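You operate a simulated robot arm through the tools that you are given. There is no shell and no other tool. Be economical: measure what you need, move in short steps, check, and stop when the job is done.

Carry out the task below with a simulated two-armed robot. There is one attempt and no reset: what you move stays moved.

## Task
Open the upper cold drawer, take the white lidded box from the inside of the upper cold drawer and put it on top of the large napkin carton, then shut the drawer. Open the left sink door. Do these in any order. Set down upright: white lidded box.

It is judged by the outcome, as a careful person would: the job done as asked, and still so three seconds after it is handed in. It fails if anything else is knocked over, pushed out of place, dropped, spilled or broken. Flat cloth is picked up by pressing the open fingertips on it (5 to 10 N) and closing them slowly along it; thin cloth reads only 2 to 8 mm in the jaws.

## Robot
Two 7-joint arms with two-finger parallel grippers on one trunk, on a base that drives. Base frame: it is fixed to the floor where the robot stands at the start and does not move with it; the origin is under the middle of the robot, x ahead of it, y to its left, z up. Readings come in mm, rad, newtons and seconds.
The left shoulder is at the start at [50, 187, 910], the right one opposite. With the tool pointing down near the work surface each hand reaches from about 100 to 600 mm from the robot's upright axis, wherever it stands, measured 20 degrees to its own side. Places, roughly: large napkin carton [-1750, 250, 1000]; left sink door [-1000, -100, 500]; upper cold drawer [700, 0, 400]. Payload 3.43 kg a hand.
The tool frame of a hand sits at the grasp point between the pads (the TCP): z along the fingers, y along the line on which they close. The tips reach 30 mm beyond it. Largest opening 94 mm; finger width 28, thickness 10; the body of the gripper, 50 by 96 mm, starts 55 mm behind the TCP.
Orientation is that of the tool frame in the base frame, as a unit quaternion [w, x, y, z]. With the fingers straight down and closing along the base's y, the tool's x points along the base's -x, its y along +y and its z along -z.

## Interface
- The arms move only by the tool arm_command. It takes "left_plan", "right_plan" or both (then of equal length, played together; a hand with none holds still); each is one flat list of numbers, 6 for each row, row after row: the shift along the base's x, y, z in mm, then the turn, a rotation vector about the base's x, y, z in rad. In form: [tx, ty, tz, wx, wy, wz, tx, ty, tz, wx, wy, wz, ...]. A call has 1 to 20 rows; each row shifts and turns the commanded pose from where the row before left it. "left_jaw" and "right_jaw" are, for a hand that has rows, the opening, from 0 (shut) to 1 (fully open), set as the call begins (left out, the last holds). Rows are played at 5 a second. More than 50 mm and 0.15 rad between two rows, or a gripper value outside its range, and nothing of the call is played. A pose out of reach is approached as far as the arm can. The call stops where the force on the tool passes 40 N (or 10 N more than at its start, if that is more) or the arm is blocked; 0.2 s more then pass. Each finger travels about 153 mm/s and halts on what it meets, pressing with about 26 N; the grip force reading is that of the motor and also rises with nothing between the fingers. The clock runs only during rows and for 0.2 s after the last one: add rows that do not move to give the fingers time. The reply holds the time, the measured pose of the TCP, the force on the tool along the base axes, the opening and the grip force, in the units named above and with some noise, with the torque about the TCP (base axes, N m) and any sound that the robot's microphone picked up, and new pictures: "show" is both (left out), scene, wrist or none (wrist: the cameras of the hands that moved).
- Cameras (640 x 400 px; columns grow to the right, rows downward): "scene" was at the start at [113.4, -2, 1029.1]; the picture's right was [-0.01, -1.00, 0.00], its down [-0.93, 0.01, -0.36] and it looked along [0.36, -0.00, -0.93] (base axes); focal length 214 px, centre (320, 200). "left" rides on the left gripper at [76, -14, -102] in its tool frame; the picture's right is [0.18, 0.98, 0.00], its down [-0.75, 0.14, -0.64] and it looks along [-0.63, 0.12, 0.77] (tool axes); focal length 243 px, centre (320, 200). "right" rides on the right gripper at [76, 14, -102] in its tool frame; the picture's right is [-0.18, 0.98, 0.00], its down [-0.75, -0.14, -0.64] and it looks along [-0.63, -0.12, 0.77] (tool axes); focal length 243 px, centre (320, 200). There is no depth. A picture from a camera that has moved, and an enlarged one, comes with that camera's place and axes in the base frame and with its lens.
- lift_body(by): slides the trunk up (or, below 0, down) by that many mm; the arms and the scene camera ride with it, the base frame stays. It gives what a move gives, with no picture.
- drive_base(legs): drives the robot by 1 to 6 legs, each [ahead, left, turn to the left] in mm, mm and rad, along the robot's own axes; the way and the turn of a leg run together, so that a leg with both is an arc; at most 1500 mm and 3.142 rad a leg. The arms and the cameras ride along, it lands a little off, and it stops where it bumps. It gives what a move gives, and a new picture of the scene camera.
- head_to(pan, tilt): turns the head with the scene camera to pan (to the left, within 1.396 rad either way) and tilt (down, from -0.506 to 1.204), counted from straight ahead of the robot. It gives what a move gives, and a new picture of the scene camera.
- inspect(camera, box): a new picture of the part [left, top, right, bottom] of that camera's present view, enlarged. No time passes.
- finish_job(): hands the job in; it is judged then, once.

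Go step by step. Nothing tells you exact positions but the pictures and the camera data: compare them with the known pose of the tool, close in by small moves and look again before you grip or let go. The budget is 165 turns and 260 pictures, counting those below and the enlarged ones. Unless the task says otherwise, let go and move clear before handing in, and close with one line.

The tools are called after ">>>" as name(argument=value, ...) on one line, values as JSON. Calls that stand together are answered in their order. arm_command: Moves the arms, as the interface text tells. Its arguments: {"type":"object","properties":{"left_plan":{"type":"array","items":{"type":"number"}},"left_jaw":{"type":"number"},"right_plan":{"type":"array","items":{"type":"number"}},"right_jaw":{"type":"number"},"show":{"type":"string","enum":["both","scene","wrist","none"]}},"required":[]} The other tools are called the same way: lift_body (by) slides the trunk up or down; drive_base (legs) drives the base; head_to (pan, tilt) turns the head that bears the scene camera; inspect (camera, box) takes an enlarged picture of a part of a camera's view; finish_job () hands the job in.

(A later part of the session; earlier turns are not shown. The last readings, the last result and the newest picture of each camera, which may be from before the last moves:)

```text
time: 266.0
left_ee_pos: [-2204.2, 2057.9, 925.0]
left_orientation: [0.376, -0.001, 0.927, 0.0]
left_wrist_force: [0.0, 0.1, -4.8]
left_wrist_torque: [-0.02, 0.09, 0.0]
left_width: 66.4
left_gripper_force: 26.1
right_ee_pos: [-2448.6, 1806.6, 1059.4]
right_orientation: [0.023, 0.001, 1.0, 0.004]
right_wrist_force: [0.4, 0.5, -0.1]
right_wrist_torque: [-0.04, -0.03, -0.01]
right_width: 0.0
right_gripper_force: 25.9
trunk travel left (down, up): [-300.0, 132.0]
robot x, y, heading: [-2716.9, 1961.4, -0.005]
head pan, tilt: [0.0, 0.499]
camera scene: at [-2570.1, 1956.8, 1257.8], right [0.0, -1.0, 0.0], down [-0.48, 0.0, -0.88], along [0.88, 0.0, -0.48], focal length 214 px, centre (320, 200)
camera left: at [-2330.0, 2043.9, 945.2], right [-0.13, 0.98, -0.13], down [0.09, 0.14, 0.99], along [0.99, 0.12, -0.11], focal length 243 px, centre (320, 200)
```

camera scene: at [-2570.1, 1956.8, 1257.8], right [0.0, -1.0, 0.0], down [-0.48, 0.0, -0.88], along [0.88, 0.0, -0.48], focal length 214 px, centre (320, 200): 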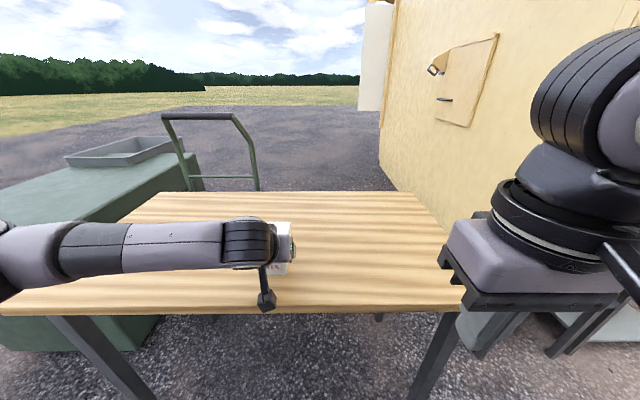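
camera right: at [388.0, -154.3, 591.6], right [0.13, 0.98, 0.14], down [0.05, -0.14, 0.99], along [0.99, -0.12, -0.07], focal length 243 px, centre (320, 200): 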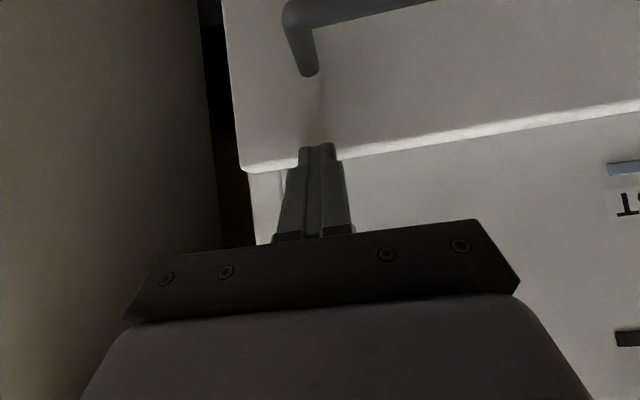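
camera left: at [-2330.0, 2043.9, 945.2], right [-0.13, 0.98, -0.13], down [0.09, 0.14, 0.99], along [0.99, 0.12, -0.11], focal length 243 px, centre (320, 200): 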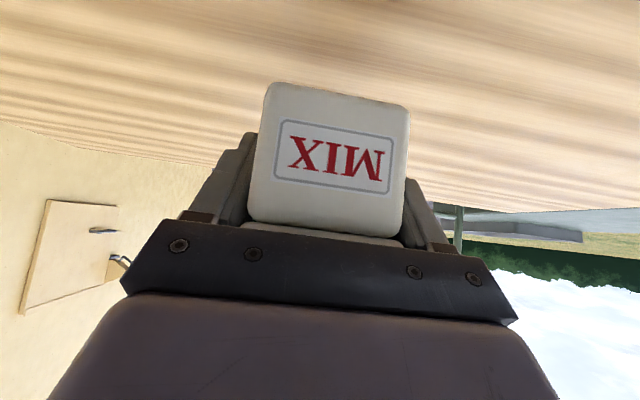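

The box is level and secure; its bottom is 34 mm below the TCP, so set-down will be near TCP z≈1148. I'll raise the trunk, back away and return to the rack.

>>> lift_body(by=130)

>>> drive_base(legs=[[-480, 0, 0.004], [0, -870, 0], [0, -870, 0]])

>>> head_to(pan=0.1, tilt=0.3)

```text
time: 267.6
left_ee_pos: [-2204.2, 2058.3, 1055.6]
left_orientation: [0.376, -0.001, 0.927, 0.0]
left_wrist_force: [-0.3, -0.2, -3.6]
left_wrist_torque: [0.0, 0.04, 0.02]
left_width: 66.4
left_gripper_force: 25.6
right_ee_pos: [-2448.5, 1806.7, 1190.5]
right_orientation: [0.021, 0.002, 1.0, 0.004]
right_wrist_force: [-0.1, 0.1, 0.7]
right_wrist_torque: [0.0, 0.0, 0.0]
right_width: 0.0
right_gripper_force: 26.0
trunk travel left (down, up): [-430.0, 2.0]
robot x, y, heading: [-2716.4, 1958.0, -0.007]
head pan, tilt: [0.0, 0.499]
```

```text
time: 278.9
left_ee_pos: [-2686.3, 317.2, 1054.0]
left_orientation: [0.376, 0.002, 0.927, 0.0]
left_wrist_force: [-0.9, -0.3, -4.2]
left_wrist_torque: [0.02, 0.05, 0.0]
left_width: 66.2
left_gripper_force: 25.9
right_ee_pos: [-2931.2, 65.3, 1189.1]
right_orientation: [0.023, 0.004, 1.0, 0.004]
right_wrist_force: [0.1, -0.9, 0.4]
right_wrist_torque: [0.03, -0.02, -0.01]
right_width: 0.0
right_gripper_force: 25.3
trunk travel left (down, up): [-430.0, 2.0]
robot x, y, heading: [-3200.8, 219.7, -0.009]
head pan, tilt: [0.0, 0.499]
camera scene: at [-3052.9, 216.2, 1387.8], right [-0.01, -1.0, 0.0], down [-0.48, 0.0, -0.88], along [0.88, -0.01, -0.48], focal length 214 px, centre (320, 200)
```

scene: 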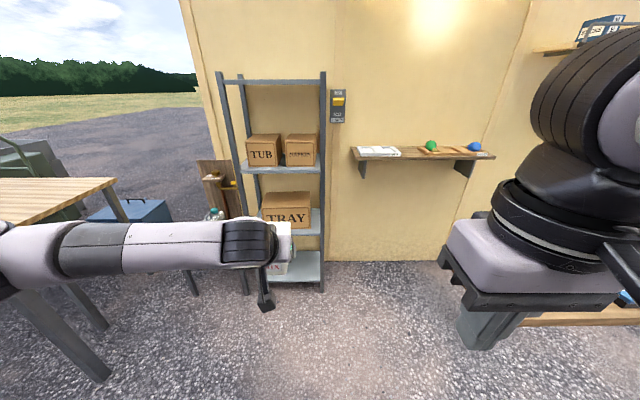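

```text
time: 279.6
left_ee_pos: [-2686.7, 316.7, 1054.6]
left_orientation: [0.376, 0.002, 0.927, -0.002]
left_wrist_force: [0.3, 0.5, -4.5]
left_wrist_torque: [-0.03, 0.05, 0.01]
left_width: 66.3
left_gripper_force: 26.5
right_ee_pos: [-2931.6, 65.2, 1189.3]
right_orientation: [0.022, 0.004, 1.0, 0.003]
right_wrist_force: [0.0, -0.3, -0.2]
right_wrist_torque: [0.04, 0.02, 0.0]
right_width: 0.2
right_gripper_force: 26.1
trunk travel left (down, up): [-430.0, 2.0]
robot x, y, heading: [-3202.5, 217.7, -0.011]
head pan, tilt: [0.099, 0.3]
camera scene: at [-3050.8, 225.8, 1406.1], right [0.09, -1.0, 0.0], down [-0.3, -0.03, -0.95], along [0.95, 0.09, -0.3], focal length 214 px, centre (320, 200)
```

scene: 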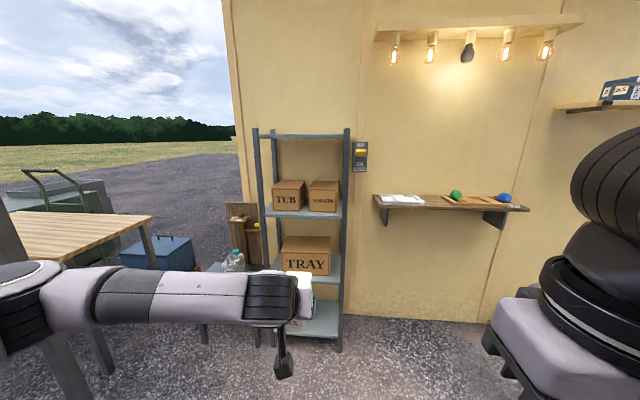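

Back before the rack. I'll raise the held box to above carton-top height and measure the carton again.

>>> arm_command(left_plan=[0, 0, 15, 0, 0, 0, 0, 0, 20, 0, 0, 0, 0, 0, 20, 0, 0, 0, 0, 0, 20, 0, 0, 0, 0, 0, 20, 0, 0, 0, 0, 0, 20, 0, 0, 0, 0, 0, 20, 0, 0, 0, 0, 0, 10, 0, 0, 0])

>>> inspect(camera="scene", box=[240, 110, 400, 230])

```text
time: 281.4
left_ee_pos: [-2686.4, 316.0, 1199.9]
left_orientation: [0.376, 0.001, 0.927, 0.0]
left_wrist_force: [-0.3, -0.4, -3.4]
left_wrist_torque: [-0.01, 0.06, 0.0]
left_width: 66.4
left_gripper_force: 25.7
right_ee_pos: [-2930.7, 66.1, 1189.5]
right_orientation: [0.022, 0.003, 1.0, 0.003]
right_wrist_force: [0.0, -0.2, -0.4]
right_wrist_torque: [-0.01, 0.01, 0.01]
right_width: 0.3
right_gripper_force: 26.1
trunk travel left (down, up): [-430.0, 2.0]
robot x, y, heading: [-3200.6, 221.2, -0.008]
head pan, tilt: [0.099, 0.3]
camera scene: at [-3050.9, 225.7, 1406.2], right [0.09, -1.0, 0.0], down [-0.29, -0.03, -0.96], along [0.95, 0.09, -0.3], focal length 214 px, centre (320, 200)
camera left: at [-2812.5, 302.2, 1220.3], right [-0.13, 0.98, -0.13], down [0.09, 0.14, 0.99], along [0.99, 0.12, -0.11], focal length 243 px, centre (320, 200)
```

scene: 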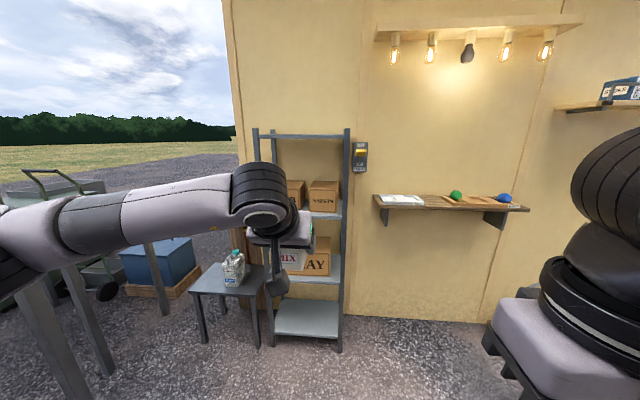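
left: 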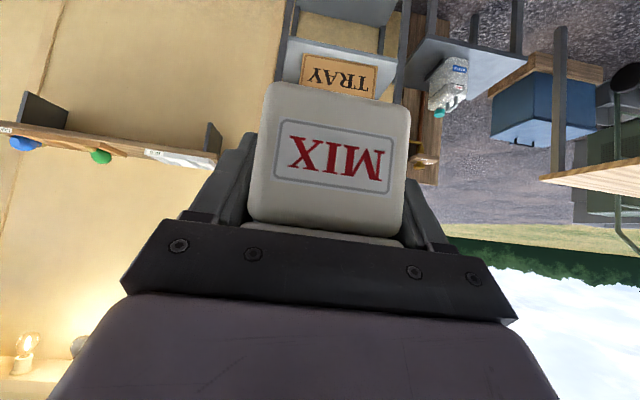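

```text
3.33 times, centred on (320, 170) of scene
camera zoom: at [-3050.9, 225.7, 1406.2], right [0.09, -1.0, 0.0], down [-0.29, -0.03, -0.96], along [0.95, 0.09, -0.3], focal length 715 px, centre (320, 300)
```

zoom: 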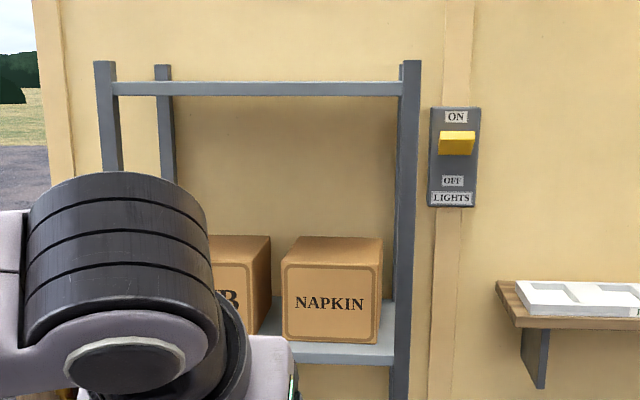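

Carton confirmed: front face x≈−1900, y 232…400, top z≈1110. I'll drive in most of the way at TCP z≈1170 and check.

>>> arm_command(left_plan=[0, 0, -10, 0, 0, 0, 0, 0, -15, 0, 0, 0], show="none")

>>> drive_base(legs=[[640, 0, 0.008]])

>>> inspect(camera="left", box=[0, 0, 640, 400])

```text
time: 282.0
left_ee_pos: [-2685.0, 316.4, 1174.4]
left_orientation: [0.376, 0.003, 0.927, -0.002]
left_wrist_force: [-0.3, 0.3, -3.9]
left_wrist_torque: [0.0, 0.06, 0.0]
left_width: 66.3
left_gripper_force: 25.5
right_ee_pos: [-2931.8, 65.5, 1190.4]
right_orientation: [0.022, 0.004, 1.0, 0.003]
right_wrist_force: [0.5, -0.2, -1.1]
right_wrist_torque: [0.0, 0.0, 0.03]
right_width: 0.1
right_gripper_force: 25.9
trunk travel left (down, up): [-430.0, 2.0]
robot x, y, heading: [-3202.6, 219.0, -0.01]
head pan, tilt: [0.099, 0.3]
```

```text
time: 285.5
left_ee_pos: [-2049.9, 313.6, 1174.5]
left_orientation: [0.376, -0.001, 0.927, 0.0]
left_wrist_force: [0.1, -0.2, -4.2]
left_wrist_torque: [0.0, 0.06, 0.03]
left_width: 66.3
left_gripper_force: 26.1
right_ee_pos: [-2296.0, 61.4, 1188.9]
right_orientation: [0.022, 0.002, 1.0, 0.003]
right_wrist_force: [-0.2, -0.3, -0.1]
right_wrist_torque: [-0.01, 0.05, 0.02]
right_width: 0.0
right_gripper_force: 25.9
trunk travel left (down, up): [-430.0, 2.0]
robot x, y, heading: [-2567.4, 217.5, -0.001]
head pan, tilt: [0.099, 0.3]
camera scene: at [-2414.9, 222.0, 1406.1], right [0.09, -1.0, 0.0], down [-0.29, -0.03, -0.96], along [0.95, 0.09, -0.3], focal length 214 px, centre (320, 200)
```

scene: 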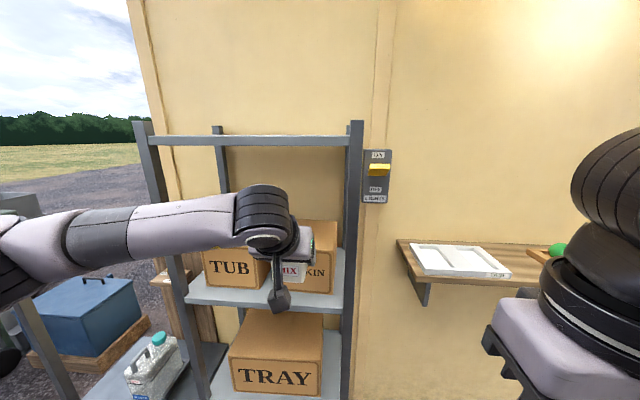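

```text
1.00 times, centred on (320, 200) of left (not enlarged: the box is as wide or as high as the picture)
camera zoom: at [-2176.7, 298.8, 1194.3], right [-0.13, 0.98, -0.13], down [0.09, 0.14, 0.99], along [0.99, 0.12, -0.11], focal length 243 px, centre (320, 200)
```

zoom: 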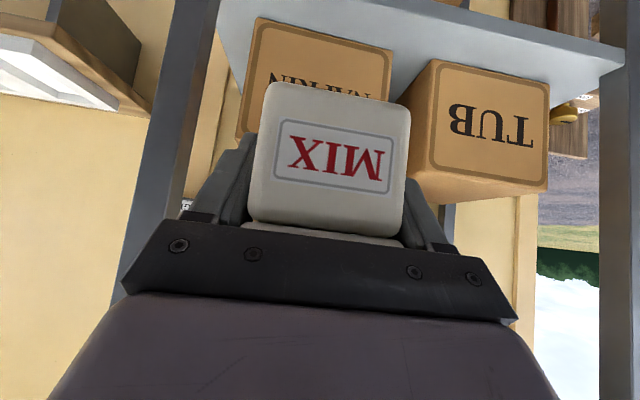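

Alignment is good, with the carton at y 235–403 and top ≈1105. I'm moving in further.

>>> drive_base(legs=[[120, 0, 0]])

>>> inspect(camera="left", box=[0, 0, 640, 400])

>>> inspect(camera="scene", box=[120, 90, 440, 290])

```text
time: 286.8
left_ee_pos: [-1930.6, 313.5, 1174.6]
left_orientation: [0.375, 0.0, 0.927, 0.0]
left_wrist_force: [0.0, -0.2, -4.1]
left_wrist_torque: [-0.01, 0.05, 0.02]
left_width: 66.2
left_gripper_force: 26.0
right_ee_pos: [-2174.8, 62.0, 1188.6]
right_orientation: [0.022, 0.002, 1.0, 0.004]
right_wrist_force: [0.6, -0.2, -0.5]
right_wrist_torque: [-0.04, 0.02, 0.01]
right_width: 0.1
right_gripper_force: 26.0
trunk travel left (down, up): [-430.0, 2.0]
robot x, y, heading: [-2446.4, 210.8, -0.008]
head pan, tilt: [0.099, 0.3]
camera scene: at [-2294.5, 221.3, 1406.0], right [0.09, -1.0, 0.0], down [-0.3, -0.03, -0.95], along [0.95, 0.09, -0.3], focal length 214 px, centre (320, 200)
```

scene: 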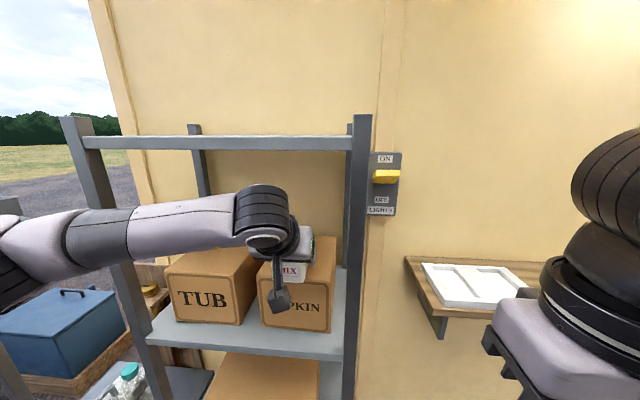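

```text
1.00 times, centred on (320, 200) of left (not enlarged: the box is as wide or as high as the picture)
camera zoom: at [-2056.4, 298.0, 1194.1], right [-0.13, 0.98, -0.13], down [0.09, 0.14, 0.99], along [0.99, 0.12, -0.11], focal length 243 px, centre (320, 200)
```

zoom: 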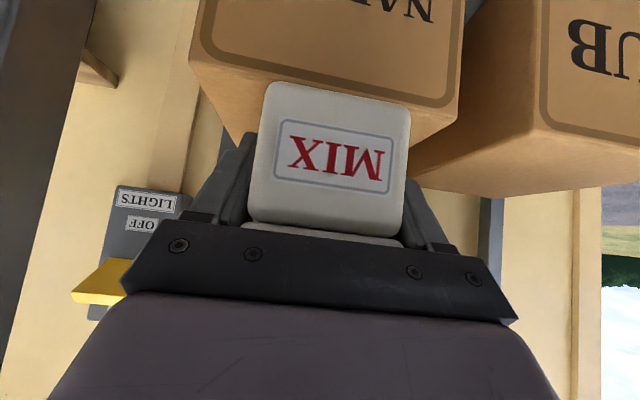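

```text
2.00 times, centred on (280, 190) of scene
camera zoom: at [-2294.5, 221.3, 1406.0], right [0.09, -1.0, 0.0], down [-0.3, -0.03, -0.95], along [0.95, 0.09, -0.3], focal length 429 px, centre (400, 220)
```

zoom: 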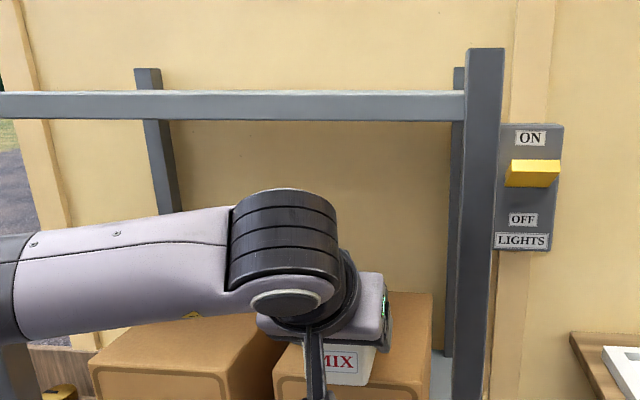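

The carton's front top edge is at z≈1100, and the box clears it. I'm moving the final 80 mm in.

>>> drive_base(legs=[[82, 4, 0.006]])

>>> inspect(camera="left", box=[0, 0, 640, 400])

>>> inspect(camera="scene", box=[160, 110, 420, 290])

```text
time: 287.8
left_ee_pos: [-1850.5, 319.8, 1173.9]
left_orientation: [0.376, -0.003, 0.927, 0.002]
left_wrist_force: [1.0, 0.3, -4.2]
left_wrist_torque: [-0.03, 0.06, 0.03]
left_width: 66.4
left_gripper_force: 26.3
right_ee_pos: [-2093.3, 66.0, 1189.2]
right_orientation: [0.022, -0.001, 1.0, 0.003]
right_wrist_force: [0.0, 0.5, -1.1]
right_wrist_torque: [-0.02, 0.02, 0.0]
right_width: 0.0
right_gripper_force: 25.8
trunk travel left (down, up): [-430.0, 2.0]
robot x, y, heading: [-2364.3, 217.5, 0.002]
head pan, tilt: [0.099, 0.3]
camera scene: at [-2214.0, 225.9, 1406.0], right [0.1, -1.0, 0.0], down [-0.3, -0.03, -0.95], along [0.95, 0.09, -0.3], focal length 214 px, centre (320, 200)
```

scene: 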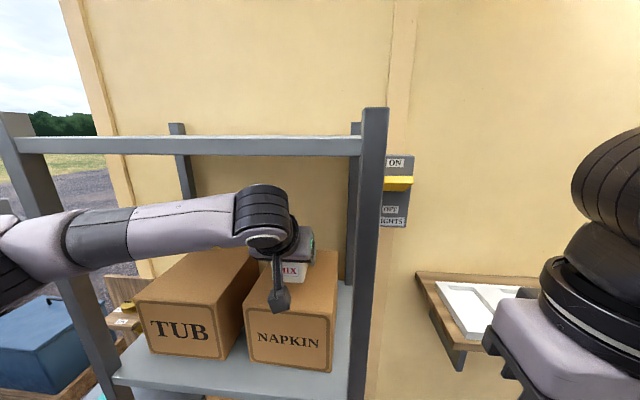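

```text
1.00 times, centred on (320, 200) of left (not enlarged: the box is as wide or as high as the picture)
camera zoom: at [-1976.4, 303.9, 1194.2], right [-0.14, 0.98, -0.13], down [0.09, 0.14, 0.99], along [0.99, 0.12, -0.11], focal length 243 px, centre (320, 200)
```

zoom: 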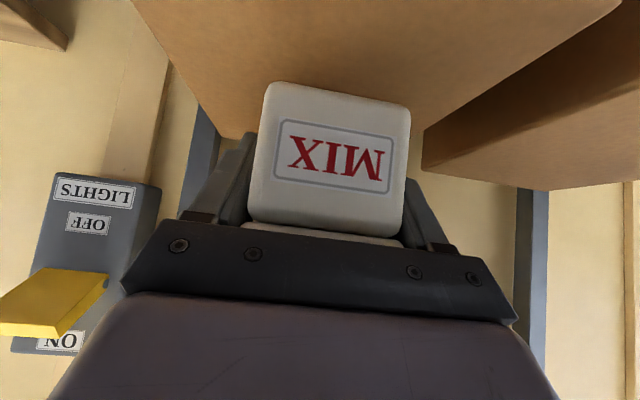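

```text
2.22 times, centred on (290, 200) of scene
camera zoom: at [-2214.0, 225.9, 1406.0], right [0.1, -1.0, 0.0], down [-0.3, -0.03, -0.95], along [0.95, 0.09, -0.3], focal length 477 px, centre (387, 200)
```

zoom: 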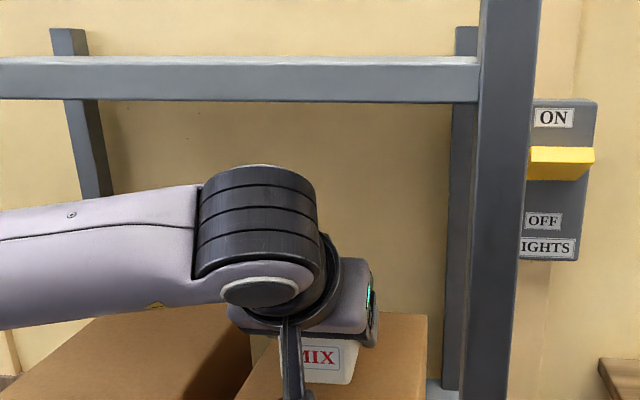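

The box is over the carton with margins all round. I'm lowering gently until contact.

>>> arm_command(left_plan=[0, 0, -8, 0, 0, 0, 0, 0, -8, 0, 0, 0, 0, 0, -5, 0, 0, 0, 0, 0, -4, 0, 0, 0], show="scene")

```text
time: 288.8
left_ee_pos: [-1850.5, 319.5, 1153.5]
left_orientation: [0.38, -0.003, 0.925, 0.001]
left_wrist_force: [1.0, 1.2, 13.9]
left_wrist_torque: [0.33, 0.77, -0.09]
left_width: 66.2
left_gripper_force: 26.2
right_ee_pos: [-2095.9, 66.8, 1190.6]
right_orientation: [0.024, -0.001, 1.0, 0.003]
right_wrist_force: [-0.3, 0.5, 0.0]
right_wrist_torque: [0.01, -0.03, 0.0]
right_width: 0.0
right_gripper_force: 26.0
trunk travel left (down, up): [-430.0, 2.0]
robot x, y, heading: [-2367.9, 219.6, -0.001]
head pan, tilt: [0.099, 0.3]
camera scene: at [-2216.3, 225.7, 1406.8], right [0.1, -0.99, 0.0], down [-0.29, -0.03, -0.96], along [0.95, 0.1, -0.29], focal length 214 px, centre (320, 200)
```

scene: 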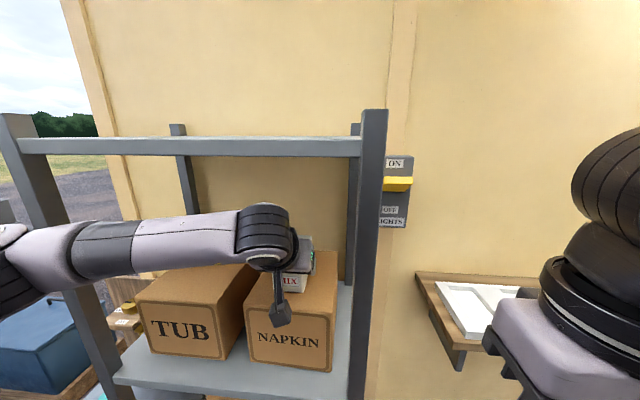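

Contact is made on the carton top. I'll open the fingers and wait.

>>> arm_command(left_plan=[0, 0, 1, 0, 0, 0, 0, 0, 0, 0, 0, 0, 0, 0, 0, 0, 0, 0, 0, 0, 0, 0, 0, 0], left_jaw=1)

```text
time: 289.8
left_ee_pos: [-1851.6, 318.4, 1151.3]
left_orientation: [0.376, -0.002, 0.927, 0.001]
left_wrist_force: [-2.1, -0.4, 4.1]
left_wrist_torque: [-0.13, 0.0, -0.07]
left_width: 93.6
left_gripper_force: 0.0
right_ee_pos: [-2094.9, 65.7, 1189.8]
right_orientation: [0.022, -0.001, 1.0, 0.003]
right_wrist_force: [0.3, -0.3, 0.6]
right_wrist_torque: [0.01, 0.03, -0.01]
right_width: 0.0
right_gripper_force: 26.3
trunk travel left (down, up): [-430.0, 2.0]
robot x, y, heading: [-2364.9, 216.2, 0.001]
head pan, tilt: [0.099, 0.3]
camera scene: at [-2215.9, 225.7, 1406.3], right [0.1, -0.99, 0.0], down [-0.29, -0.03, -0.96], along [0.95, 0.1, -0.3], focal length 214 px, centre (320, 200)
camera left: at [-1977.7, 304.2, 1170.8], right [-0.14, 0.98, -0.13], down [0.09, 0.14, 0.99], along [0.99, 0.12, -0.11], focal length 243 px, centre (320, 200)
```

scene: 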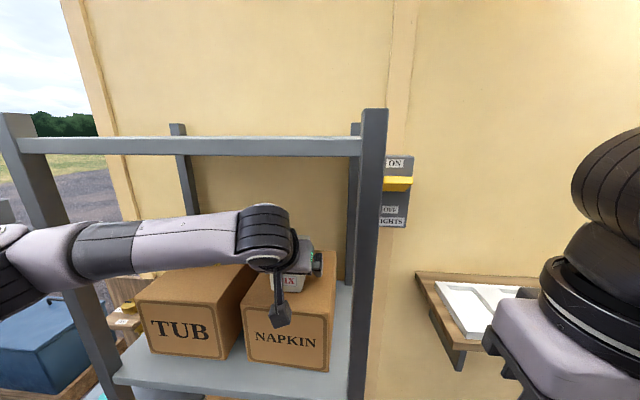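
left: 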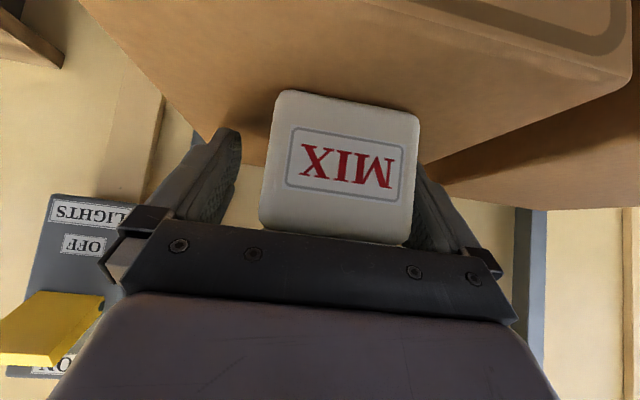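

The box sits upright on the carton. I'll ease the hand sideways a touch for clearance, then withdraw up and back.

>>> arm_command(left_plan=[0, 4, 3, 0, 0, 0, -8, 3, 8, 0, 0, 0, -12, 0, 12, 0, 0, 0, -15, 0, 13, 0, 0, 0, -20, 0, 12, 0, 0, 0, -20, 0, 10, 0, 0, 0])

```text
time: 291.2
left_ee_pos: [-1927.3, 326.9, 1210.0]
left_orientation: [0.377, -0.002, 0.926, 0.001]
left_wrist_force: [0.0, 0.3, -0.4]
left_wrist_torque: [0.0, 0.0, -0.01]
left_width: 93.8
left_gripper_force: 0.0
right_ee_pos: [-2096.3, 65.5, 1189.3]
right_orientation: [0.023, -0.001, 1.0, 0.004]
right_wrist_force: [0.1, 0.2, -0.1]
right_wrist_torque: [0.01, -0.03, -0.04]
right_width: 0.3
right_gripper_force: 26.2
trunk travel left (down, up): [-430.0, 2.0]
robot x, y, heading: [-2363.6, 215.2, -0.002]
head pan, tilt: [0.099, 0.3]
camera scene: at [-2215.6, 225.7, 1406.3], right [0.1, -1.0, 0.0], down [-0.29, -0.03, -0.96], along [0.95, 0.09, -0.3], focal length 214 px, centre (320, 200)
camera left: at [-2053.5, 311.0, 1229.1], right [-0.14, 0.98, -0.13], down [0.09, 0.14, 0.99], along [0.99, 0.12, -0.11], focal length 243 px, centre (320, 200)
```

scene: 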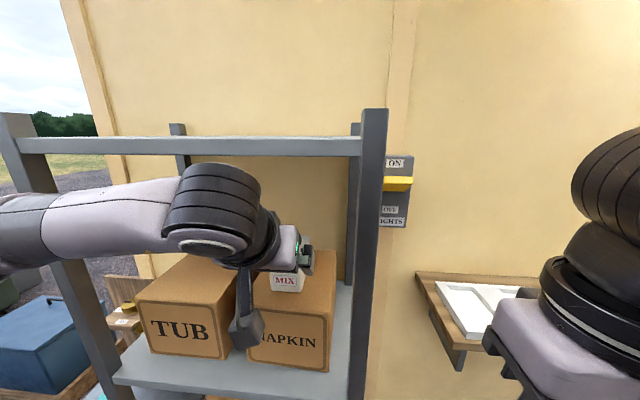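
left: 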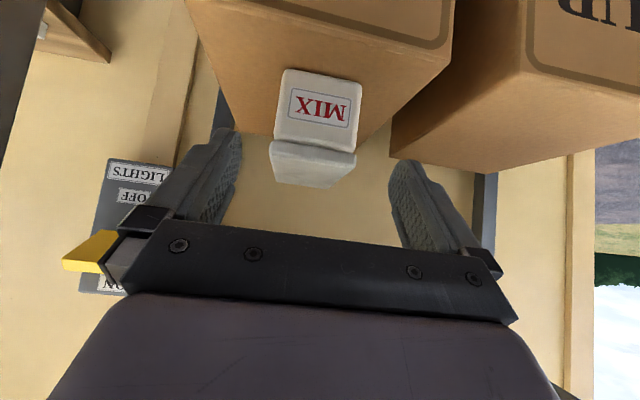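

The box is free-standing on the carton. I'll back away and verify.

>>> drive_base(legs=[[-500, 0, 0]])

>>> inspect(camera="left", box=[160, 0, 480, 200])

```text
time: 294.2
left_ee_pos: [-2425.9, 325.6, 1209.0]
left_orientation: [0.376, -0.001, 0.927, 0.0]
left_wrist_force: [0.3, -0.6, -0.6]
left_wrist_torque: [0.0, 0.01, -0.01]
left_width: 94.3
left_gripper_force: 0.0
right_ee_pos: [-2594.6, 66.2, 1189.3]
right_orientation: [0.022, 0.001, 1.0, 0.004]
right_wrist_force: [-0.3, -0.1, 0.3]
right_wrist_torque: [0.02, 0.0, 0.02]
right_width: 0.2
right_gripper_force: 25.9
trunk travel left (down, up): [-430.0, 2.0]
robot x, y, heading: [-2864.8, 219.4, -0.001]
head pan, tilt: [0.099, 0.3]
camera scene: at [-2714.6, 226.0, 1406.3], right [0.1, -1.0, 0.0], down [-0.29, -0.03, -0.96], along [0.95, 0.09, -0.3], focal length 214 px, centre (320, 200)
```

scene: 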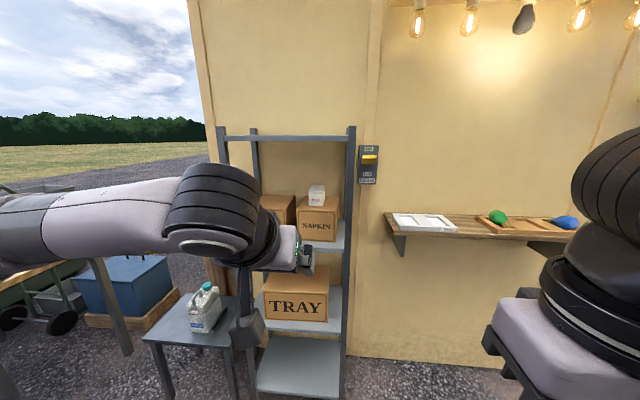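

```text
2.00 times, centred on (320, 100) of left
camera zoom: at [-2552.0, 310.7, 1228.9], right [-0.14, 0.98, -0.13], down [0.09, 0.14, 0.99], along [0.99, 0.12, -0.11], focal length 485 px, centre (320, 400)
```

zoom: 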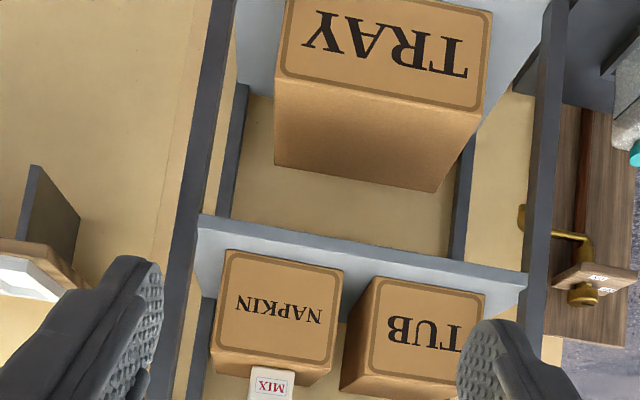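

The placement is confirmed. I'll fold the left hand back and head home to the sink door.

>>> arm_command(left_plan=[-20, 0, -5, 0, 0.131, 0, -22, 0, -8, 0, 0.131, 0, -22, 0, -8, 0, 0.131, 0, -22, 0, -8, 0, 0.131, 0, -22, 0, -8, 0, 0.131, 0, -22, 0, -8, 0, 0.131, 0, -22, 0, -8, 0, 0, 0], show="none")

>>> drive_base(legs=[[0, -1500, 0], [0, -1500, 0], [0, -1450, 0]])

>>> lift_body(by=-130)

```text
time: 295.8
left_ee_pos: [-2577.8, 325.2, 1155.5]
left_orientation: [-0.008, -0.001, 1.0, 0.0]
left_wrist_force: [-0.9, -0.9, 0.1]
left_wrist_torque: [-0.03, 0.0, -0.01]
left_width: 93.9
left_gripper_force: 0.0
right_ee_pos: [-2593.8, 65.5, 1190.0]
right_orientation: [0.022, 0.002, 1.0, 0.004]
right_wrist_force: [0.0, -0.7, -0.9]
right_wrist_torque: [0.0, 0.0, -0.01]
right_width: 0.4
right_gripper_force: 26.1
trunk travel left (down, up): [-430.0, 2.0]
robot x, y, heading: [-2864.4, 220.7, -0.002]
head pan, tilt: [0.099, 0.3]
```

```text
time: 317.0
left_ee_pos: [-2592.8, -4121.8, 1155.7]
left_orientation: [-0.008, 0.004, 1.0, 0.0]
left_wrist_force: [0.1, 0.7, -1.1]
left_wrist_torque: [-0.03, 0.0, 0.02]
left_width: 93.9
left_gripper_force: 0.1
right_ee_pos: [-2613.2, -4379.7, 1189.3]
right_orientation: [0.023, 0.006, 1.0, 0.002]
right_wrist_force: [0.2, 0.2, 0.1]
right_wrist_torque: [-0.04, 0.03, 0.01]
right_width: 0.0
right_gripper_force: 26.6
trunk travel left (down, up): [-430.0, 2.0]
robot x, y, heading: [-2883.8, -4226.4, -0.011]
head pan, tilt: [0.099, 0.3]
camera scene: at [-2731.9, -4218.7, 1406.2], right [0.09, -1.0, 0.0], down [-0.29, -0.03, -0.96], along [0.95, 0.08, -0.3], focal length 214 px, centre (320, 200)
```

scene: 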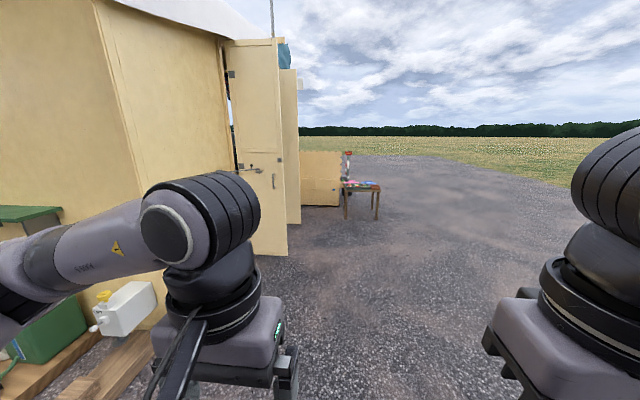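

```text
time: 318.6
left_ee_pos: [-2594.6, -4120.0, 1025.9]
left_orientation: [-0.007, 0.004, 1.0, 0.0]
left_wrist_force: [-0.5, 0.0, 0.6]
left_wrist_torque: [0.03, 0.01, 0.0]
left_width: 94.1
left_gripper_force: 0.0
right_ee_pos: [-2613.2, -4380.4, 1059.5]
right_orientation: [0.022, 0.006, 1.0, 0.004]
right_wrist_force: [-0.1, -0.7, -1.1]
right_wrist_torque: [0.04, -0.01, 0.02]
right_width: 0.0
right_gripper_force: 26.4
trunk travel left (down, up): [-300.0, 132.0]
robot x, y, heading: [-2883.3, -4227.3, -0.013]
head pan, tilt: [0.099, 0.3]
```

>>> drive_base(legs=[[0, -200, 0.013], [1420, 0, 0], [1420, 0, 0], [0, 0, 1.571], [0, 0, 1.571]])

>>> head_to(pan=-1.39, tilt=0.3)

```text
time: 341.1
left_ee_pos: [-332.5, -4531.6, 1025.8]
left_orientation: [0.001, 1.0, -0.005, 0.007]
left_wrist_force: [-0.4, -0.4, 1.2]
left_wrist_torque: [0.03, -0.02, 0.0]
left_width: 93.9
left_gripper_force: 0.1
right_ee_pos: [-313.4, -4272.3, 1059.5]
right_orientation: [0.003, 1.0, -0.006, -0.023]
right_wrist_force: [0.0, 1.0, -0.3]
right_wrist_torque: [0.02, 0.0, -0.03]
right_width: 0.0
right_gripper_force: 26.0
trunk travel left (down, up): [-300.0, 132.0]
robot x, y, heading: [-42.6, -4427.7, 3.127]
head pan, tilt: [0.099, 0.3]
camera scene: at [-196.5, -4434.9, 1276.2], right [-0.09, 1.0, 0.0], down [0.29, 0.03, -0.96], along [-0.95, -0.08, -0.3], focal length 214 px, centre (320, 200)
```

scene: 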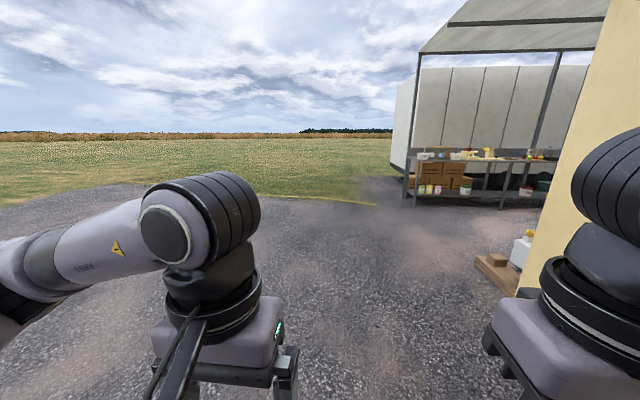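

```text
time: 342.7
left_ee_pos: [-332.8, -4530.8, 1025.9]
left_orientation: [0.001, 1.0, -0.005, 0.008]
left_wrist_force: [-0.2, -0.6, 0.7]
left_wrist_torque: [-0.02, 0.0, 0.01]
left_width: 94.4
left_gripper_force: 0.1
right_ee_pos: [-312.3, -4271.2, 1059.4]
right_orientation: [0.003, 1.0, -0.007, -0.023]
right_wrist_force: [0.5, 0.2, 0.8]
right_wrist_torque: [0.0, 0.02, -0.02]
right_width: 0.1
right_gripper_force: 25.8
trunk travel left (down, up): [-300.0, 132.0]
robot x, y, heading: [-46.0, -4427.8, 3.128]
head pan, tilt: [-1.389, 0.3]
camera scene: at [-119.1, -4334.8, 1276.2], right [0.99, 0.17, 0.0], down [0.05, -0.29, -0.96], along [-0.16, 0.94, -0.3], focal length 214 px, centre (320, 200)
```

scene: 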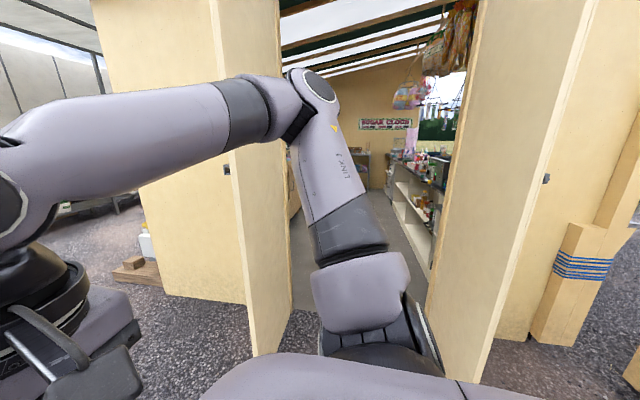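

Aligned with the door, so I'm sliding back in sideways.

>>> drive_base(legs=[[0, 0, 0.013], [0, -900, 0]])

>>> drive_base(legs=[[0, -900, 0]])

>>> drive_base(legs=[[0, -1100, 0], [0, -1150, 0]])

```text
time: 347.8
left_ee_pos: [-331.7, -3642.7, 1025.9]
left_orientation: [0.001, 1.0, 0.004, 0.008]
left_wrist_force: [0.0, -0.4, 0.3]
left_wrist_torque: [0.02, 0.0, 0.03]
left_width: 93.9
left_gripper_force: 0.0
right_ee_pos: [-317.4, -3382.1, 1058.0]
right_orientation: [0.004, 1.0, 0.003, -0.023]
right_wrist_force: [0.2, 0.9, 0.6]
right_wrist_torque: [0.0, -0.01, 0.0]
right_width: 0.2
right_gripper_force: 25.8
trunk travel left (down, up): [-300.0, 132.0]
robot x, y, heading: [-46.5, -3536.5, -3.137]
head pan, tilt: [-1.389, 0.3]
camera scene: at [-122.4, -3442.5, 1276.2], right [0.98, 0.18, 0.0], down [0.05, -0.29, -0.96], along [-0.18, 0.94, -0.3], focal length 214 px, centre (320, 200)
```

scene: 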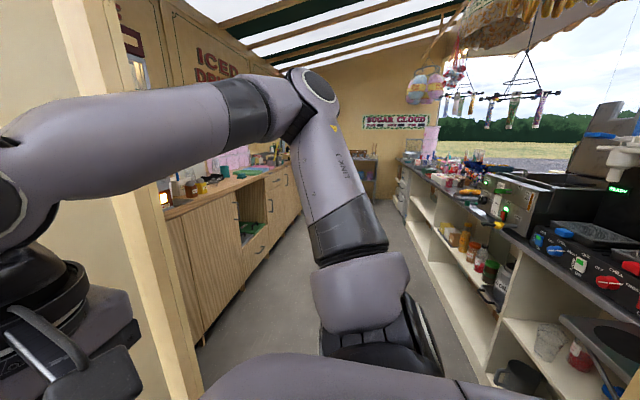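

```text
time: 352.5
left_ee_pos: [-332.5, -2741.7, 1026.0]
left_orientation: [0.0, 1.0, -0.002, 0.008]
left_wrist_force: [-0.2, 0.3, 0.1]
left_wrist_torque: [0.01, 0.0, 0.0]
left_width: 94.1
left_gripper_force: 0.0
right_ee_pos: [-314.6, -2483.1, 1058.8]
right_orientation: [0.003, 1.0, -0.003, -0.023]
right_wrist_force: [-0.3, -0.7, -0.1]
right_wrist_torque: [-0.01, -0.01, -0.02]
right_width: 0.0
right_gripper_force: 26.2
trunk travel left (down, up): [-300.0, 132.0]
robot x, y, heading: [-47.4, -2633.5, 3.135]
head pan, tilt: [-1.389, 0.3]
camera scene: at [-120.2, -2544.5, 1276.2], right [0.98, 0.17, 0.0], down [0.05, -0.29, -0.96], along [-0.17, 0.94, -0.3], focal length 214 px, centre (320, 200)
```

scene: 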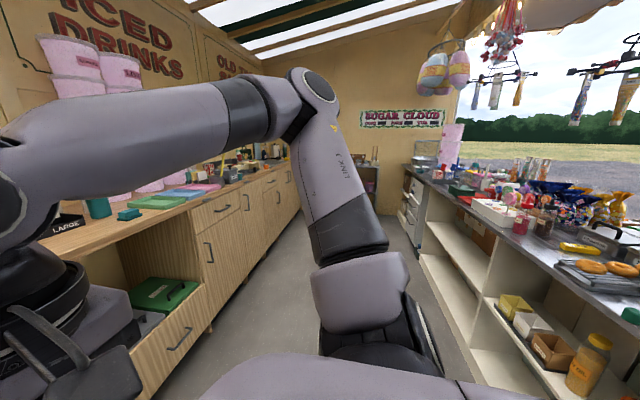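

```text
time: 363.6
left_ee_pos: [-315.1, -489.0, 1025.9]
left_orientation: [0.0, 1.0, -0.003, 0.008]
left_wrist_force: [0.5, 0.0, -0.1]
left_wrist_torque: [0.02, 0.02, 0.01]
left_width: 93.9
left_gripper_force: 0.0
right_ee_pos: [-294.9, -229.3, 1060.1]
right_orientation: [0.002, 1.0, -0.005, -0.022]
right_wrist_force: [0.1, 0.5, 0.6]
right_wrist_torque: [0.0, 0.0, -0.03]
right_width: 0.1
right_gripper_force: 26.5
trunk travel left (down, up): [-300.0, 132.0]
robot x, y, heading: [-27.7, -384.3, 3.126]
head pan, tilt: [-1.389, 0.3]
camera scene: at [-100.4, -293.4, 1276.2], right [0.99, 0.17, 0.0], down [0.05, -0.29, -0.96], along [-0.16, 0.94, -0.3], focal length 214 px, centre (320, 200)
```

scene: 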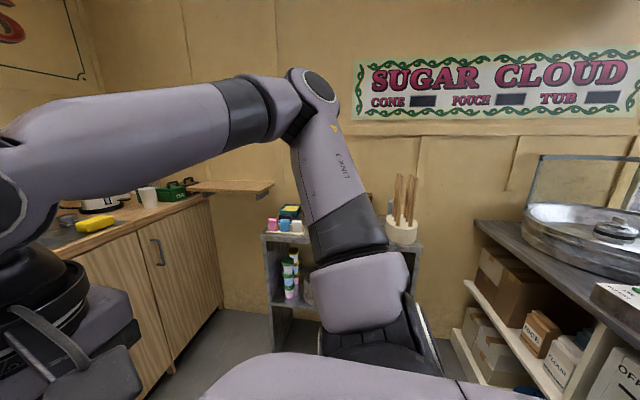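

Back inside. Next is the left sink door: its handle is at about (−970, 7, 750) with the hinge at y≈−265. I'll position the robot, lower the trunk and level the left hand toward the cabinet.

>>> drive_base(legs=[[0, -340, 0.015]])

>>> lift_body(by=-220)

>>> arm_command(left_plan=[-10, 10, 0, 0, 0.14, 0, -10, 10, 0, 0, 0.14, 0, -10, 10, 0, 0, 0.14, 0, -10, 10, 0, 0, 0.14, 0, -10, 10, 0, 0, 0.14, 0, -10, 10, 0, 0, 0.14, 0, -10, 10, 0, 0, 0.14, 0, -10, 10, 0, 0, 0.14, 0, -10, 10, 0, 0, 0.14, 0, -10, 10, 0, 0, 0.14, 0], show="none")

>>> head_to(pan=0, tilt=0.5)

```text
time: 365.8
left_ee_pos: [-310.9, -153.9, 1026.0]
left_orientation: [0.001, 1.0, 0.005, 0.008]
left_wrist_force: [1.0, 0.8, -0.3]
left_wrist_torque: [0.01, -0.02, 0.0]
left_width: 93.8
left_gripper_force: 0.1
right_ee_pos: [-295.1, 106.9, 1059.1]
right_orientation: [0.002, 1.0, 0.004, -0.023]
right_wrist_force: [-0.1, 0.1, 0.0]
right_wrist_torque: [0.01, 0.0, -0.01]
right_width: 0.0
right_gripper_force: 25.8
trunk travel left (down, up): [-300.0, 132.0]
robot x, y, heading: [-25.1, -44.7, -3.131]
head pan, tilt: [-1.389, 0.3]
camera scene: at [-100.8, 46.3, 1276.2], right [0.98, 0.19, 0.0], down [0.05, -0.29, -0.96], along [-0.18, 0.94, -0.3], focal length 214 px, centre (320, 200)
```

scene: 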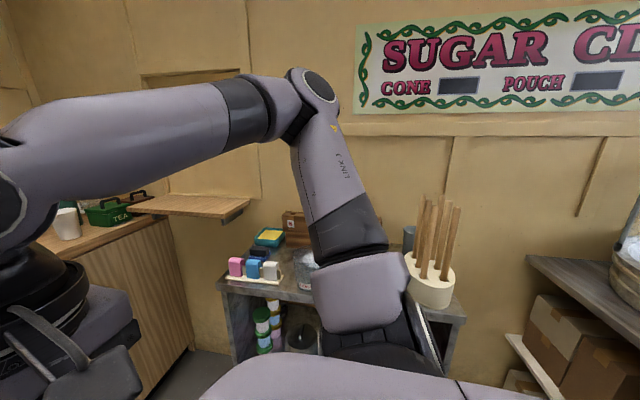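

```text
time: 368.2
left_ee_pos: [-310.5, -153.7, 806.1]
left_orientation: [0.001, 1.0, 0.005, 0.007]
left_wrist_force: [-0.9, 0.1, 1.2]
left_wrist_torque: [-0.01, -0.01, -0.01]
left_width: 94.2
left_gripper_force: 0.1
right_ee_pos: [-295.9, 106.2, 839.3]
right_orientation: [0.003, 1.0, 0.004, -0.023]
right_wrist_force: [-0.4, -0.4, 0.2]
right_wrist_torque: [-0.03, -0.01, -0.01]
right_width: 0.0
right_gripper_force: 25.7
trunk travel left (down, up): [-80.0, 352.0]
robot x, y, heading: [-26.6, -45.0, -3.139]
head pan, tilt: [-1.389, 0.3]
```

```text
time: 370.4
left_ee_pos: [-411.0, -53.9, 807.0]
left_orientation: [-0.003, 0.769, 0.004, -0.639]
left_wrist_force: [0.2, -1.2, -1.2]
left_wrist_torque: [-0.05, -0.02, 0.05]
left_width: 93.9
left_gripper_force: 0.1
right_ee_pos: [-295.9, 105.1, 840.9]
right_orientation: [0.003, 1.0, 0.004, -0.022]
right_wrist_force: [0.7, -0.1, 0.6]
right_wrist_torque: [-0.03, 0.0, 0.03]
right_width: 0.0
right_gripper_force: 26.6
trunk travel left (down, up): [-80.0, 352.0]
robot x, y, heading: [-23.8, -45.3, -3.138]
head pan, tilt: [-1.389, 0.3]
```

```text
time: 371.9
left_ee_pos: [-411.2, -53.6, 806.2]
left_orientation: [-0.002, 0.77, 0.005, -0.638]
left_wrist_force: [-0.4, 0.0, -0.1]
left_wrist_torque: [-0.01, 0.02, 0.0]
left_width: 93.9
left_gripper_force: 0.0
right_ee_pos: [-296.8, 105.7, 839.0]
right_orientation: [0.003, 1.0, 0.004, -0.023]
right_wrist_force: [0.6, 0.4, 0.5]
right_wrist_torque: [0.01, 0.0, 0.01]
right_width: 0.0
right_gripper_force: 26.1
trunk travel left (down, up): [-80.0, 352.0]
robot x, y, heading: [-24.0, -42.6, -3.137]
head pan, tilt: [0.0, 0.499]
camera scene: at [-174.4, -46.3, 1037.8], right [0.0, 1.0, 0.0], down [0.48, 0.0, -0.88], along [-0.88, 0.0, -0.48], focal length 214 px, centre (320, 200)
```

scene: 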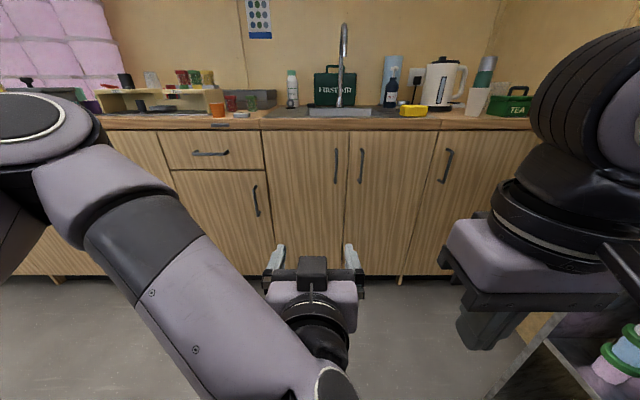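

The hand is level with fingers closing sideways, ready for the vertical bar at (≈−970, 16, 680–826). I'll move the right hand aside and line up the left.

>>> arm_command(right_plan=[0, 20, 0, 0, 0, 0, 0, 25, 0, 0, 0, 0, 0, 25, 0, 0, 0, 0, 0, 25, 0, 0, 0, 0, 0, 25, 0, 0, 0, 0, 0, 25, 0, 0, 0, 0], show="none")

>>> arm_command(left_plan=[0, 12, -9, 0, 0, 0, 0, 12, -9, 0, 0, 0, 0, 12, -9, 0, 0, 0, 0, 12, -9, 0, 0, 0, 0, 12, -9, 0, 0, 0, 0, 10, -9, 0, 0, 0], show="wrist")

```text
time: 373.3
left_ee_pos: [-410.7, -54.3, 805.9]
left_orientation: [-0.003, 0.77, 0.004, -0.638]
left_wrist_force: [0.5, -0.3, 0.3]
left_wrist_torque: [-0.02, -0.01, -0.01]
left_width: 94.2
left_gripper_force: 0.0
right_ee_pos: [-295.5, 249.6, 839.1]
right_orientation: [0.003, 1.0, 0.003, -0.023]
right_wrist_force: [-0.1, 1.1, 0.6]
right_wrist_torque: [0.0, -0.06, -0.01]
right_width: 0.0
right_gripper_force: 26.1
trunk travel left (down, up): [-80.0, 352.0]
robot x, y, heading: [-23.0, -41.8, -3.138]
head pan, tilt: [0.0, 0.499]
```

```text
time: 374.7
left_ee_pos: [-418.7, 9.1, 757.5]
left_orientation: [-0.001, 0.769, 0.019, -0.639]
left_wrist_force: [-1.0, -0.8, 0.3]
left_wrist_torque: [0.0, -0.01, 0.0]
left_width: 94.3
left_gripper_force: 0.1
right_ee_pos: [-296.2, 250.9, 840.7]
right_orientation: [0.003, 1.0, 0.003, -0.023]
right_wrist_force: [0.1, 0.1, -0.1]
right_wrist_torque: [0.05, -0.02, 0.01]
right_width: 0.0
right_gripper_force: 25.9
trunk travel left (down, up): [-80.0, 352.0]
robot x, y, heading: [-24.4, -45.9, -3.137]
head pan, tilt: [0.0, 0.499]
camera left: at [-304.9, 27.9, 701.0], right [0.06, -0.98, -0.21], down [0.5, -0.15, 0.85], along [-0.87, -0.16, 0.48], focal length 243 px, centre (320, 200)
```

left: 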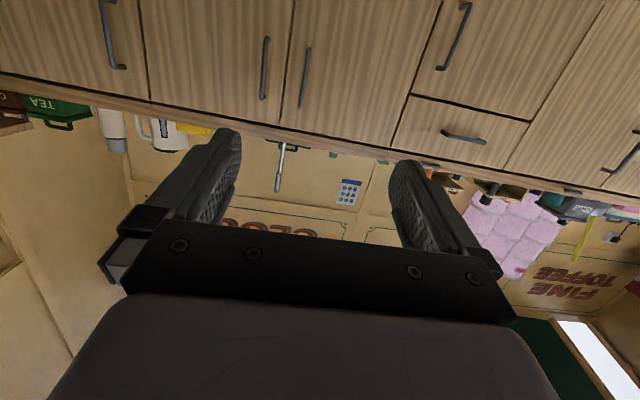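

The handle bearing agrees (y≈14). I'm driving forward to within ~90 mm.

>>> drive_base(legs=[[450, 0, -0.004]])

>>> inspect(camera="left", box=[0, 0, 640, 400])

```text
time: 377.4
left_ee_pos: [-870.6, 8.0, 755.4]
left_orientation: [0.0, 0.77, 0.018, -0.637]
left_wrist_force: [0.4, -0.5, 0.0]
left_wrist_torque: [-0.03, 0.01, 0.02]
left_width: 94.0
left_gripper_force: 0.1
right_ee_pos: [-746.4, 248.3, 839.7]
right_orientation: [0.003, 1.0, 0.003, -0.023]
right_wrist_force: [-0.4, 0.0, -0.4]
right_wrist_torque: [0.01, 0.0, 0.03]
right_width: 0.1
right_gripper_force: 25.8
trunk travel left (down, up): [-80.0, 352.0]
robot x, y, heading: [-478.6, -47.8, -3.136]
head pan, tilt: [0.0, 0.499]
camera scene: at [-626.0, -48.0, 1037.8], right [0.0, 1.0, 0.0], down [0.48, 0.0, -0.88], along [-0.88, 0.0, -0.48], focal length 214 px, centre (320, 200)
```

scene: 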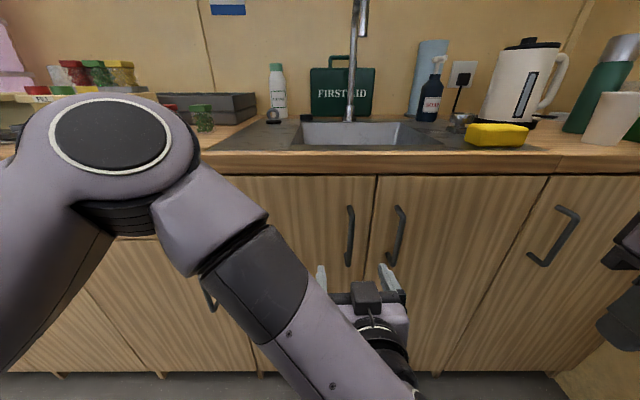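

```text
1.00 times, centred on (320, 200) of left (not enlarged: the box is as wide or as high as the picture)
camera zoom: at [-755.5, 26.0, 699.2], right [0.06, -0.98, -0.2], down [0.49, -0.15, 0.86], along [-0.87, -0.15, 0.47], focal length 243 px, centre (320, 200)
```

zoom: 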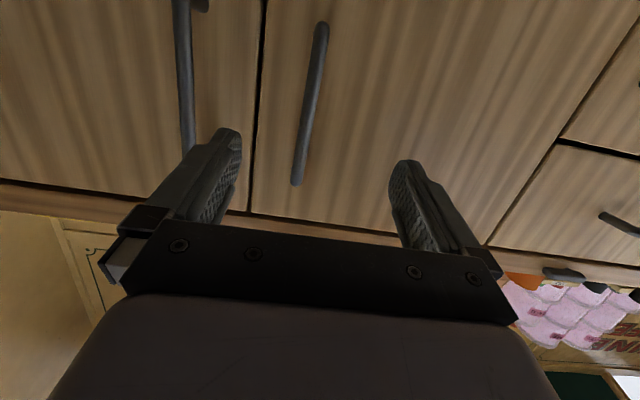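

The handle bar is at x≈−1000, y≈15, z 674–811. I'll narrow the jaws and advance onto it with force stops.

>>> arm_command(left_plan=[-15, 7, -2, 0, 0, 0, -20, 0, -2, 0, 0, 0, -20, 0, -2, 0, 0, 0, -20, 0, -2, 0, 0, 0, -15, 0, -2, 0, 0, 0, -12, 0, 0, 0, 0, 0], left_jaw=0.65)

```text
time: 378.8
left_ee_pos: [-971.0, 14.9, 743.1]
left_orientation: [0.0, 0.771, 0.016, -0.636]
left_wrist_force: [-0.3, 0.0, 0.0]
left_wrist_torque: [0.01, 0.01, 0.03]
left_width: 61.0
left_gripper_force: 0.1
right_ee_pos: [-747.1, 248.5, 839.7]
right_orientation: [0.003, 1.0, 0.003, -0.023]
right_wrist_force: [-0.4, 0.5, 0.5]
right_wrist_torque: [0.02, 0.01, -0.05]
right_width: 0.0
right_gripper_force: 25.9
trunk travel left (down, up): [-80.0, 352.0]
robot x, y, heading: [-477.2, -48.8, -3.138]
head pan, tilt: [0.0, 0.499]
camera scene: at [-626.0, -48.0, 1037.8], right [0.0, 1.0, 0.0], down [0.48, 0.0, -0.88], along [-0.88, 0.0, -0.48], focal length 214 px, centre (320, 200)
camera left: at [-856.4, 33.2, 687.6], right [0.06, -0.98, -0.2], down [0.49, -0.15, 0.86], along [-0.87, -0.15, 0.47], focal length 243 px, centre (320, 200)
```

scene: 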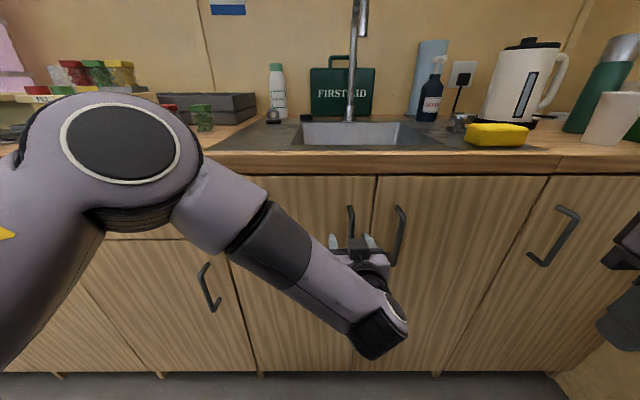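
left: 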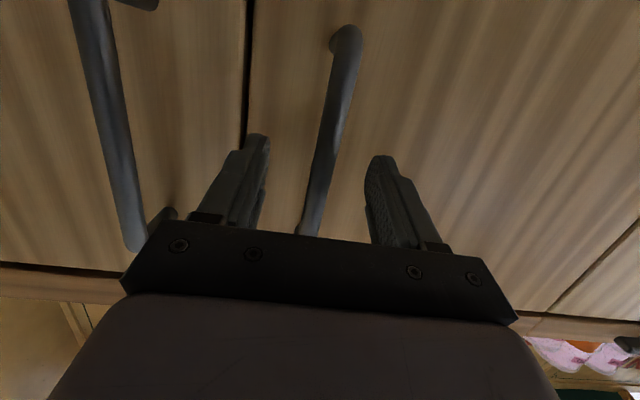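

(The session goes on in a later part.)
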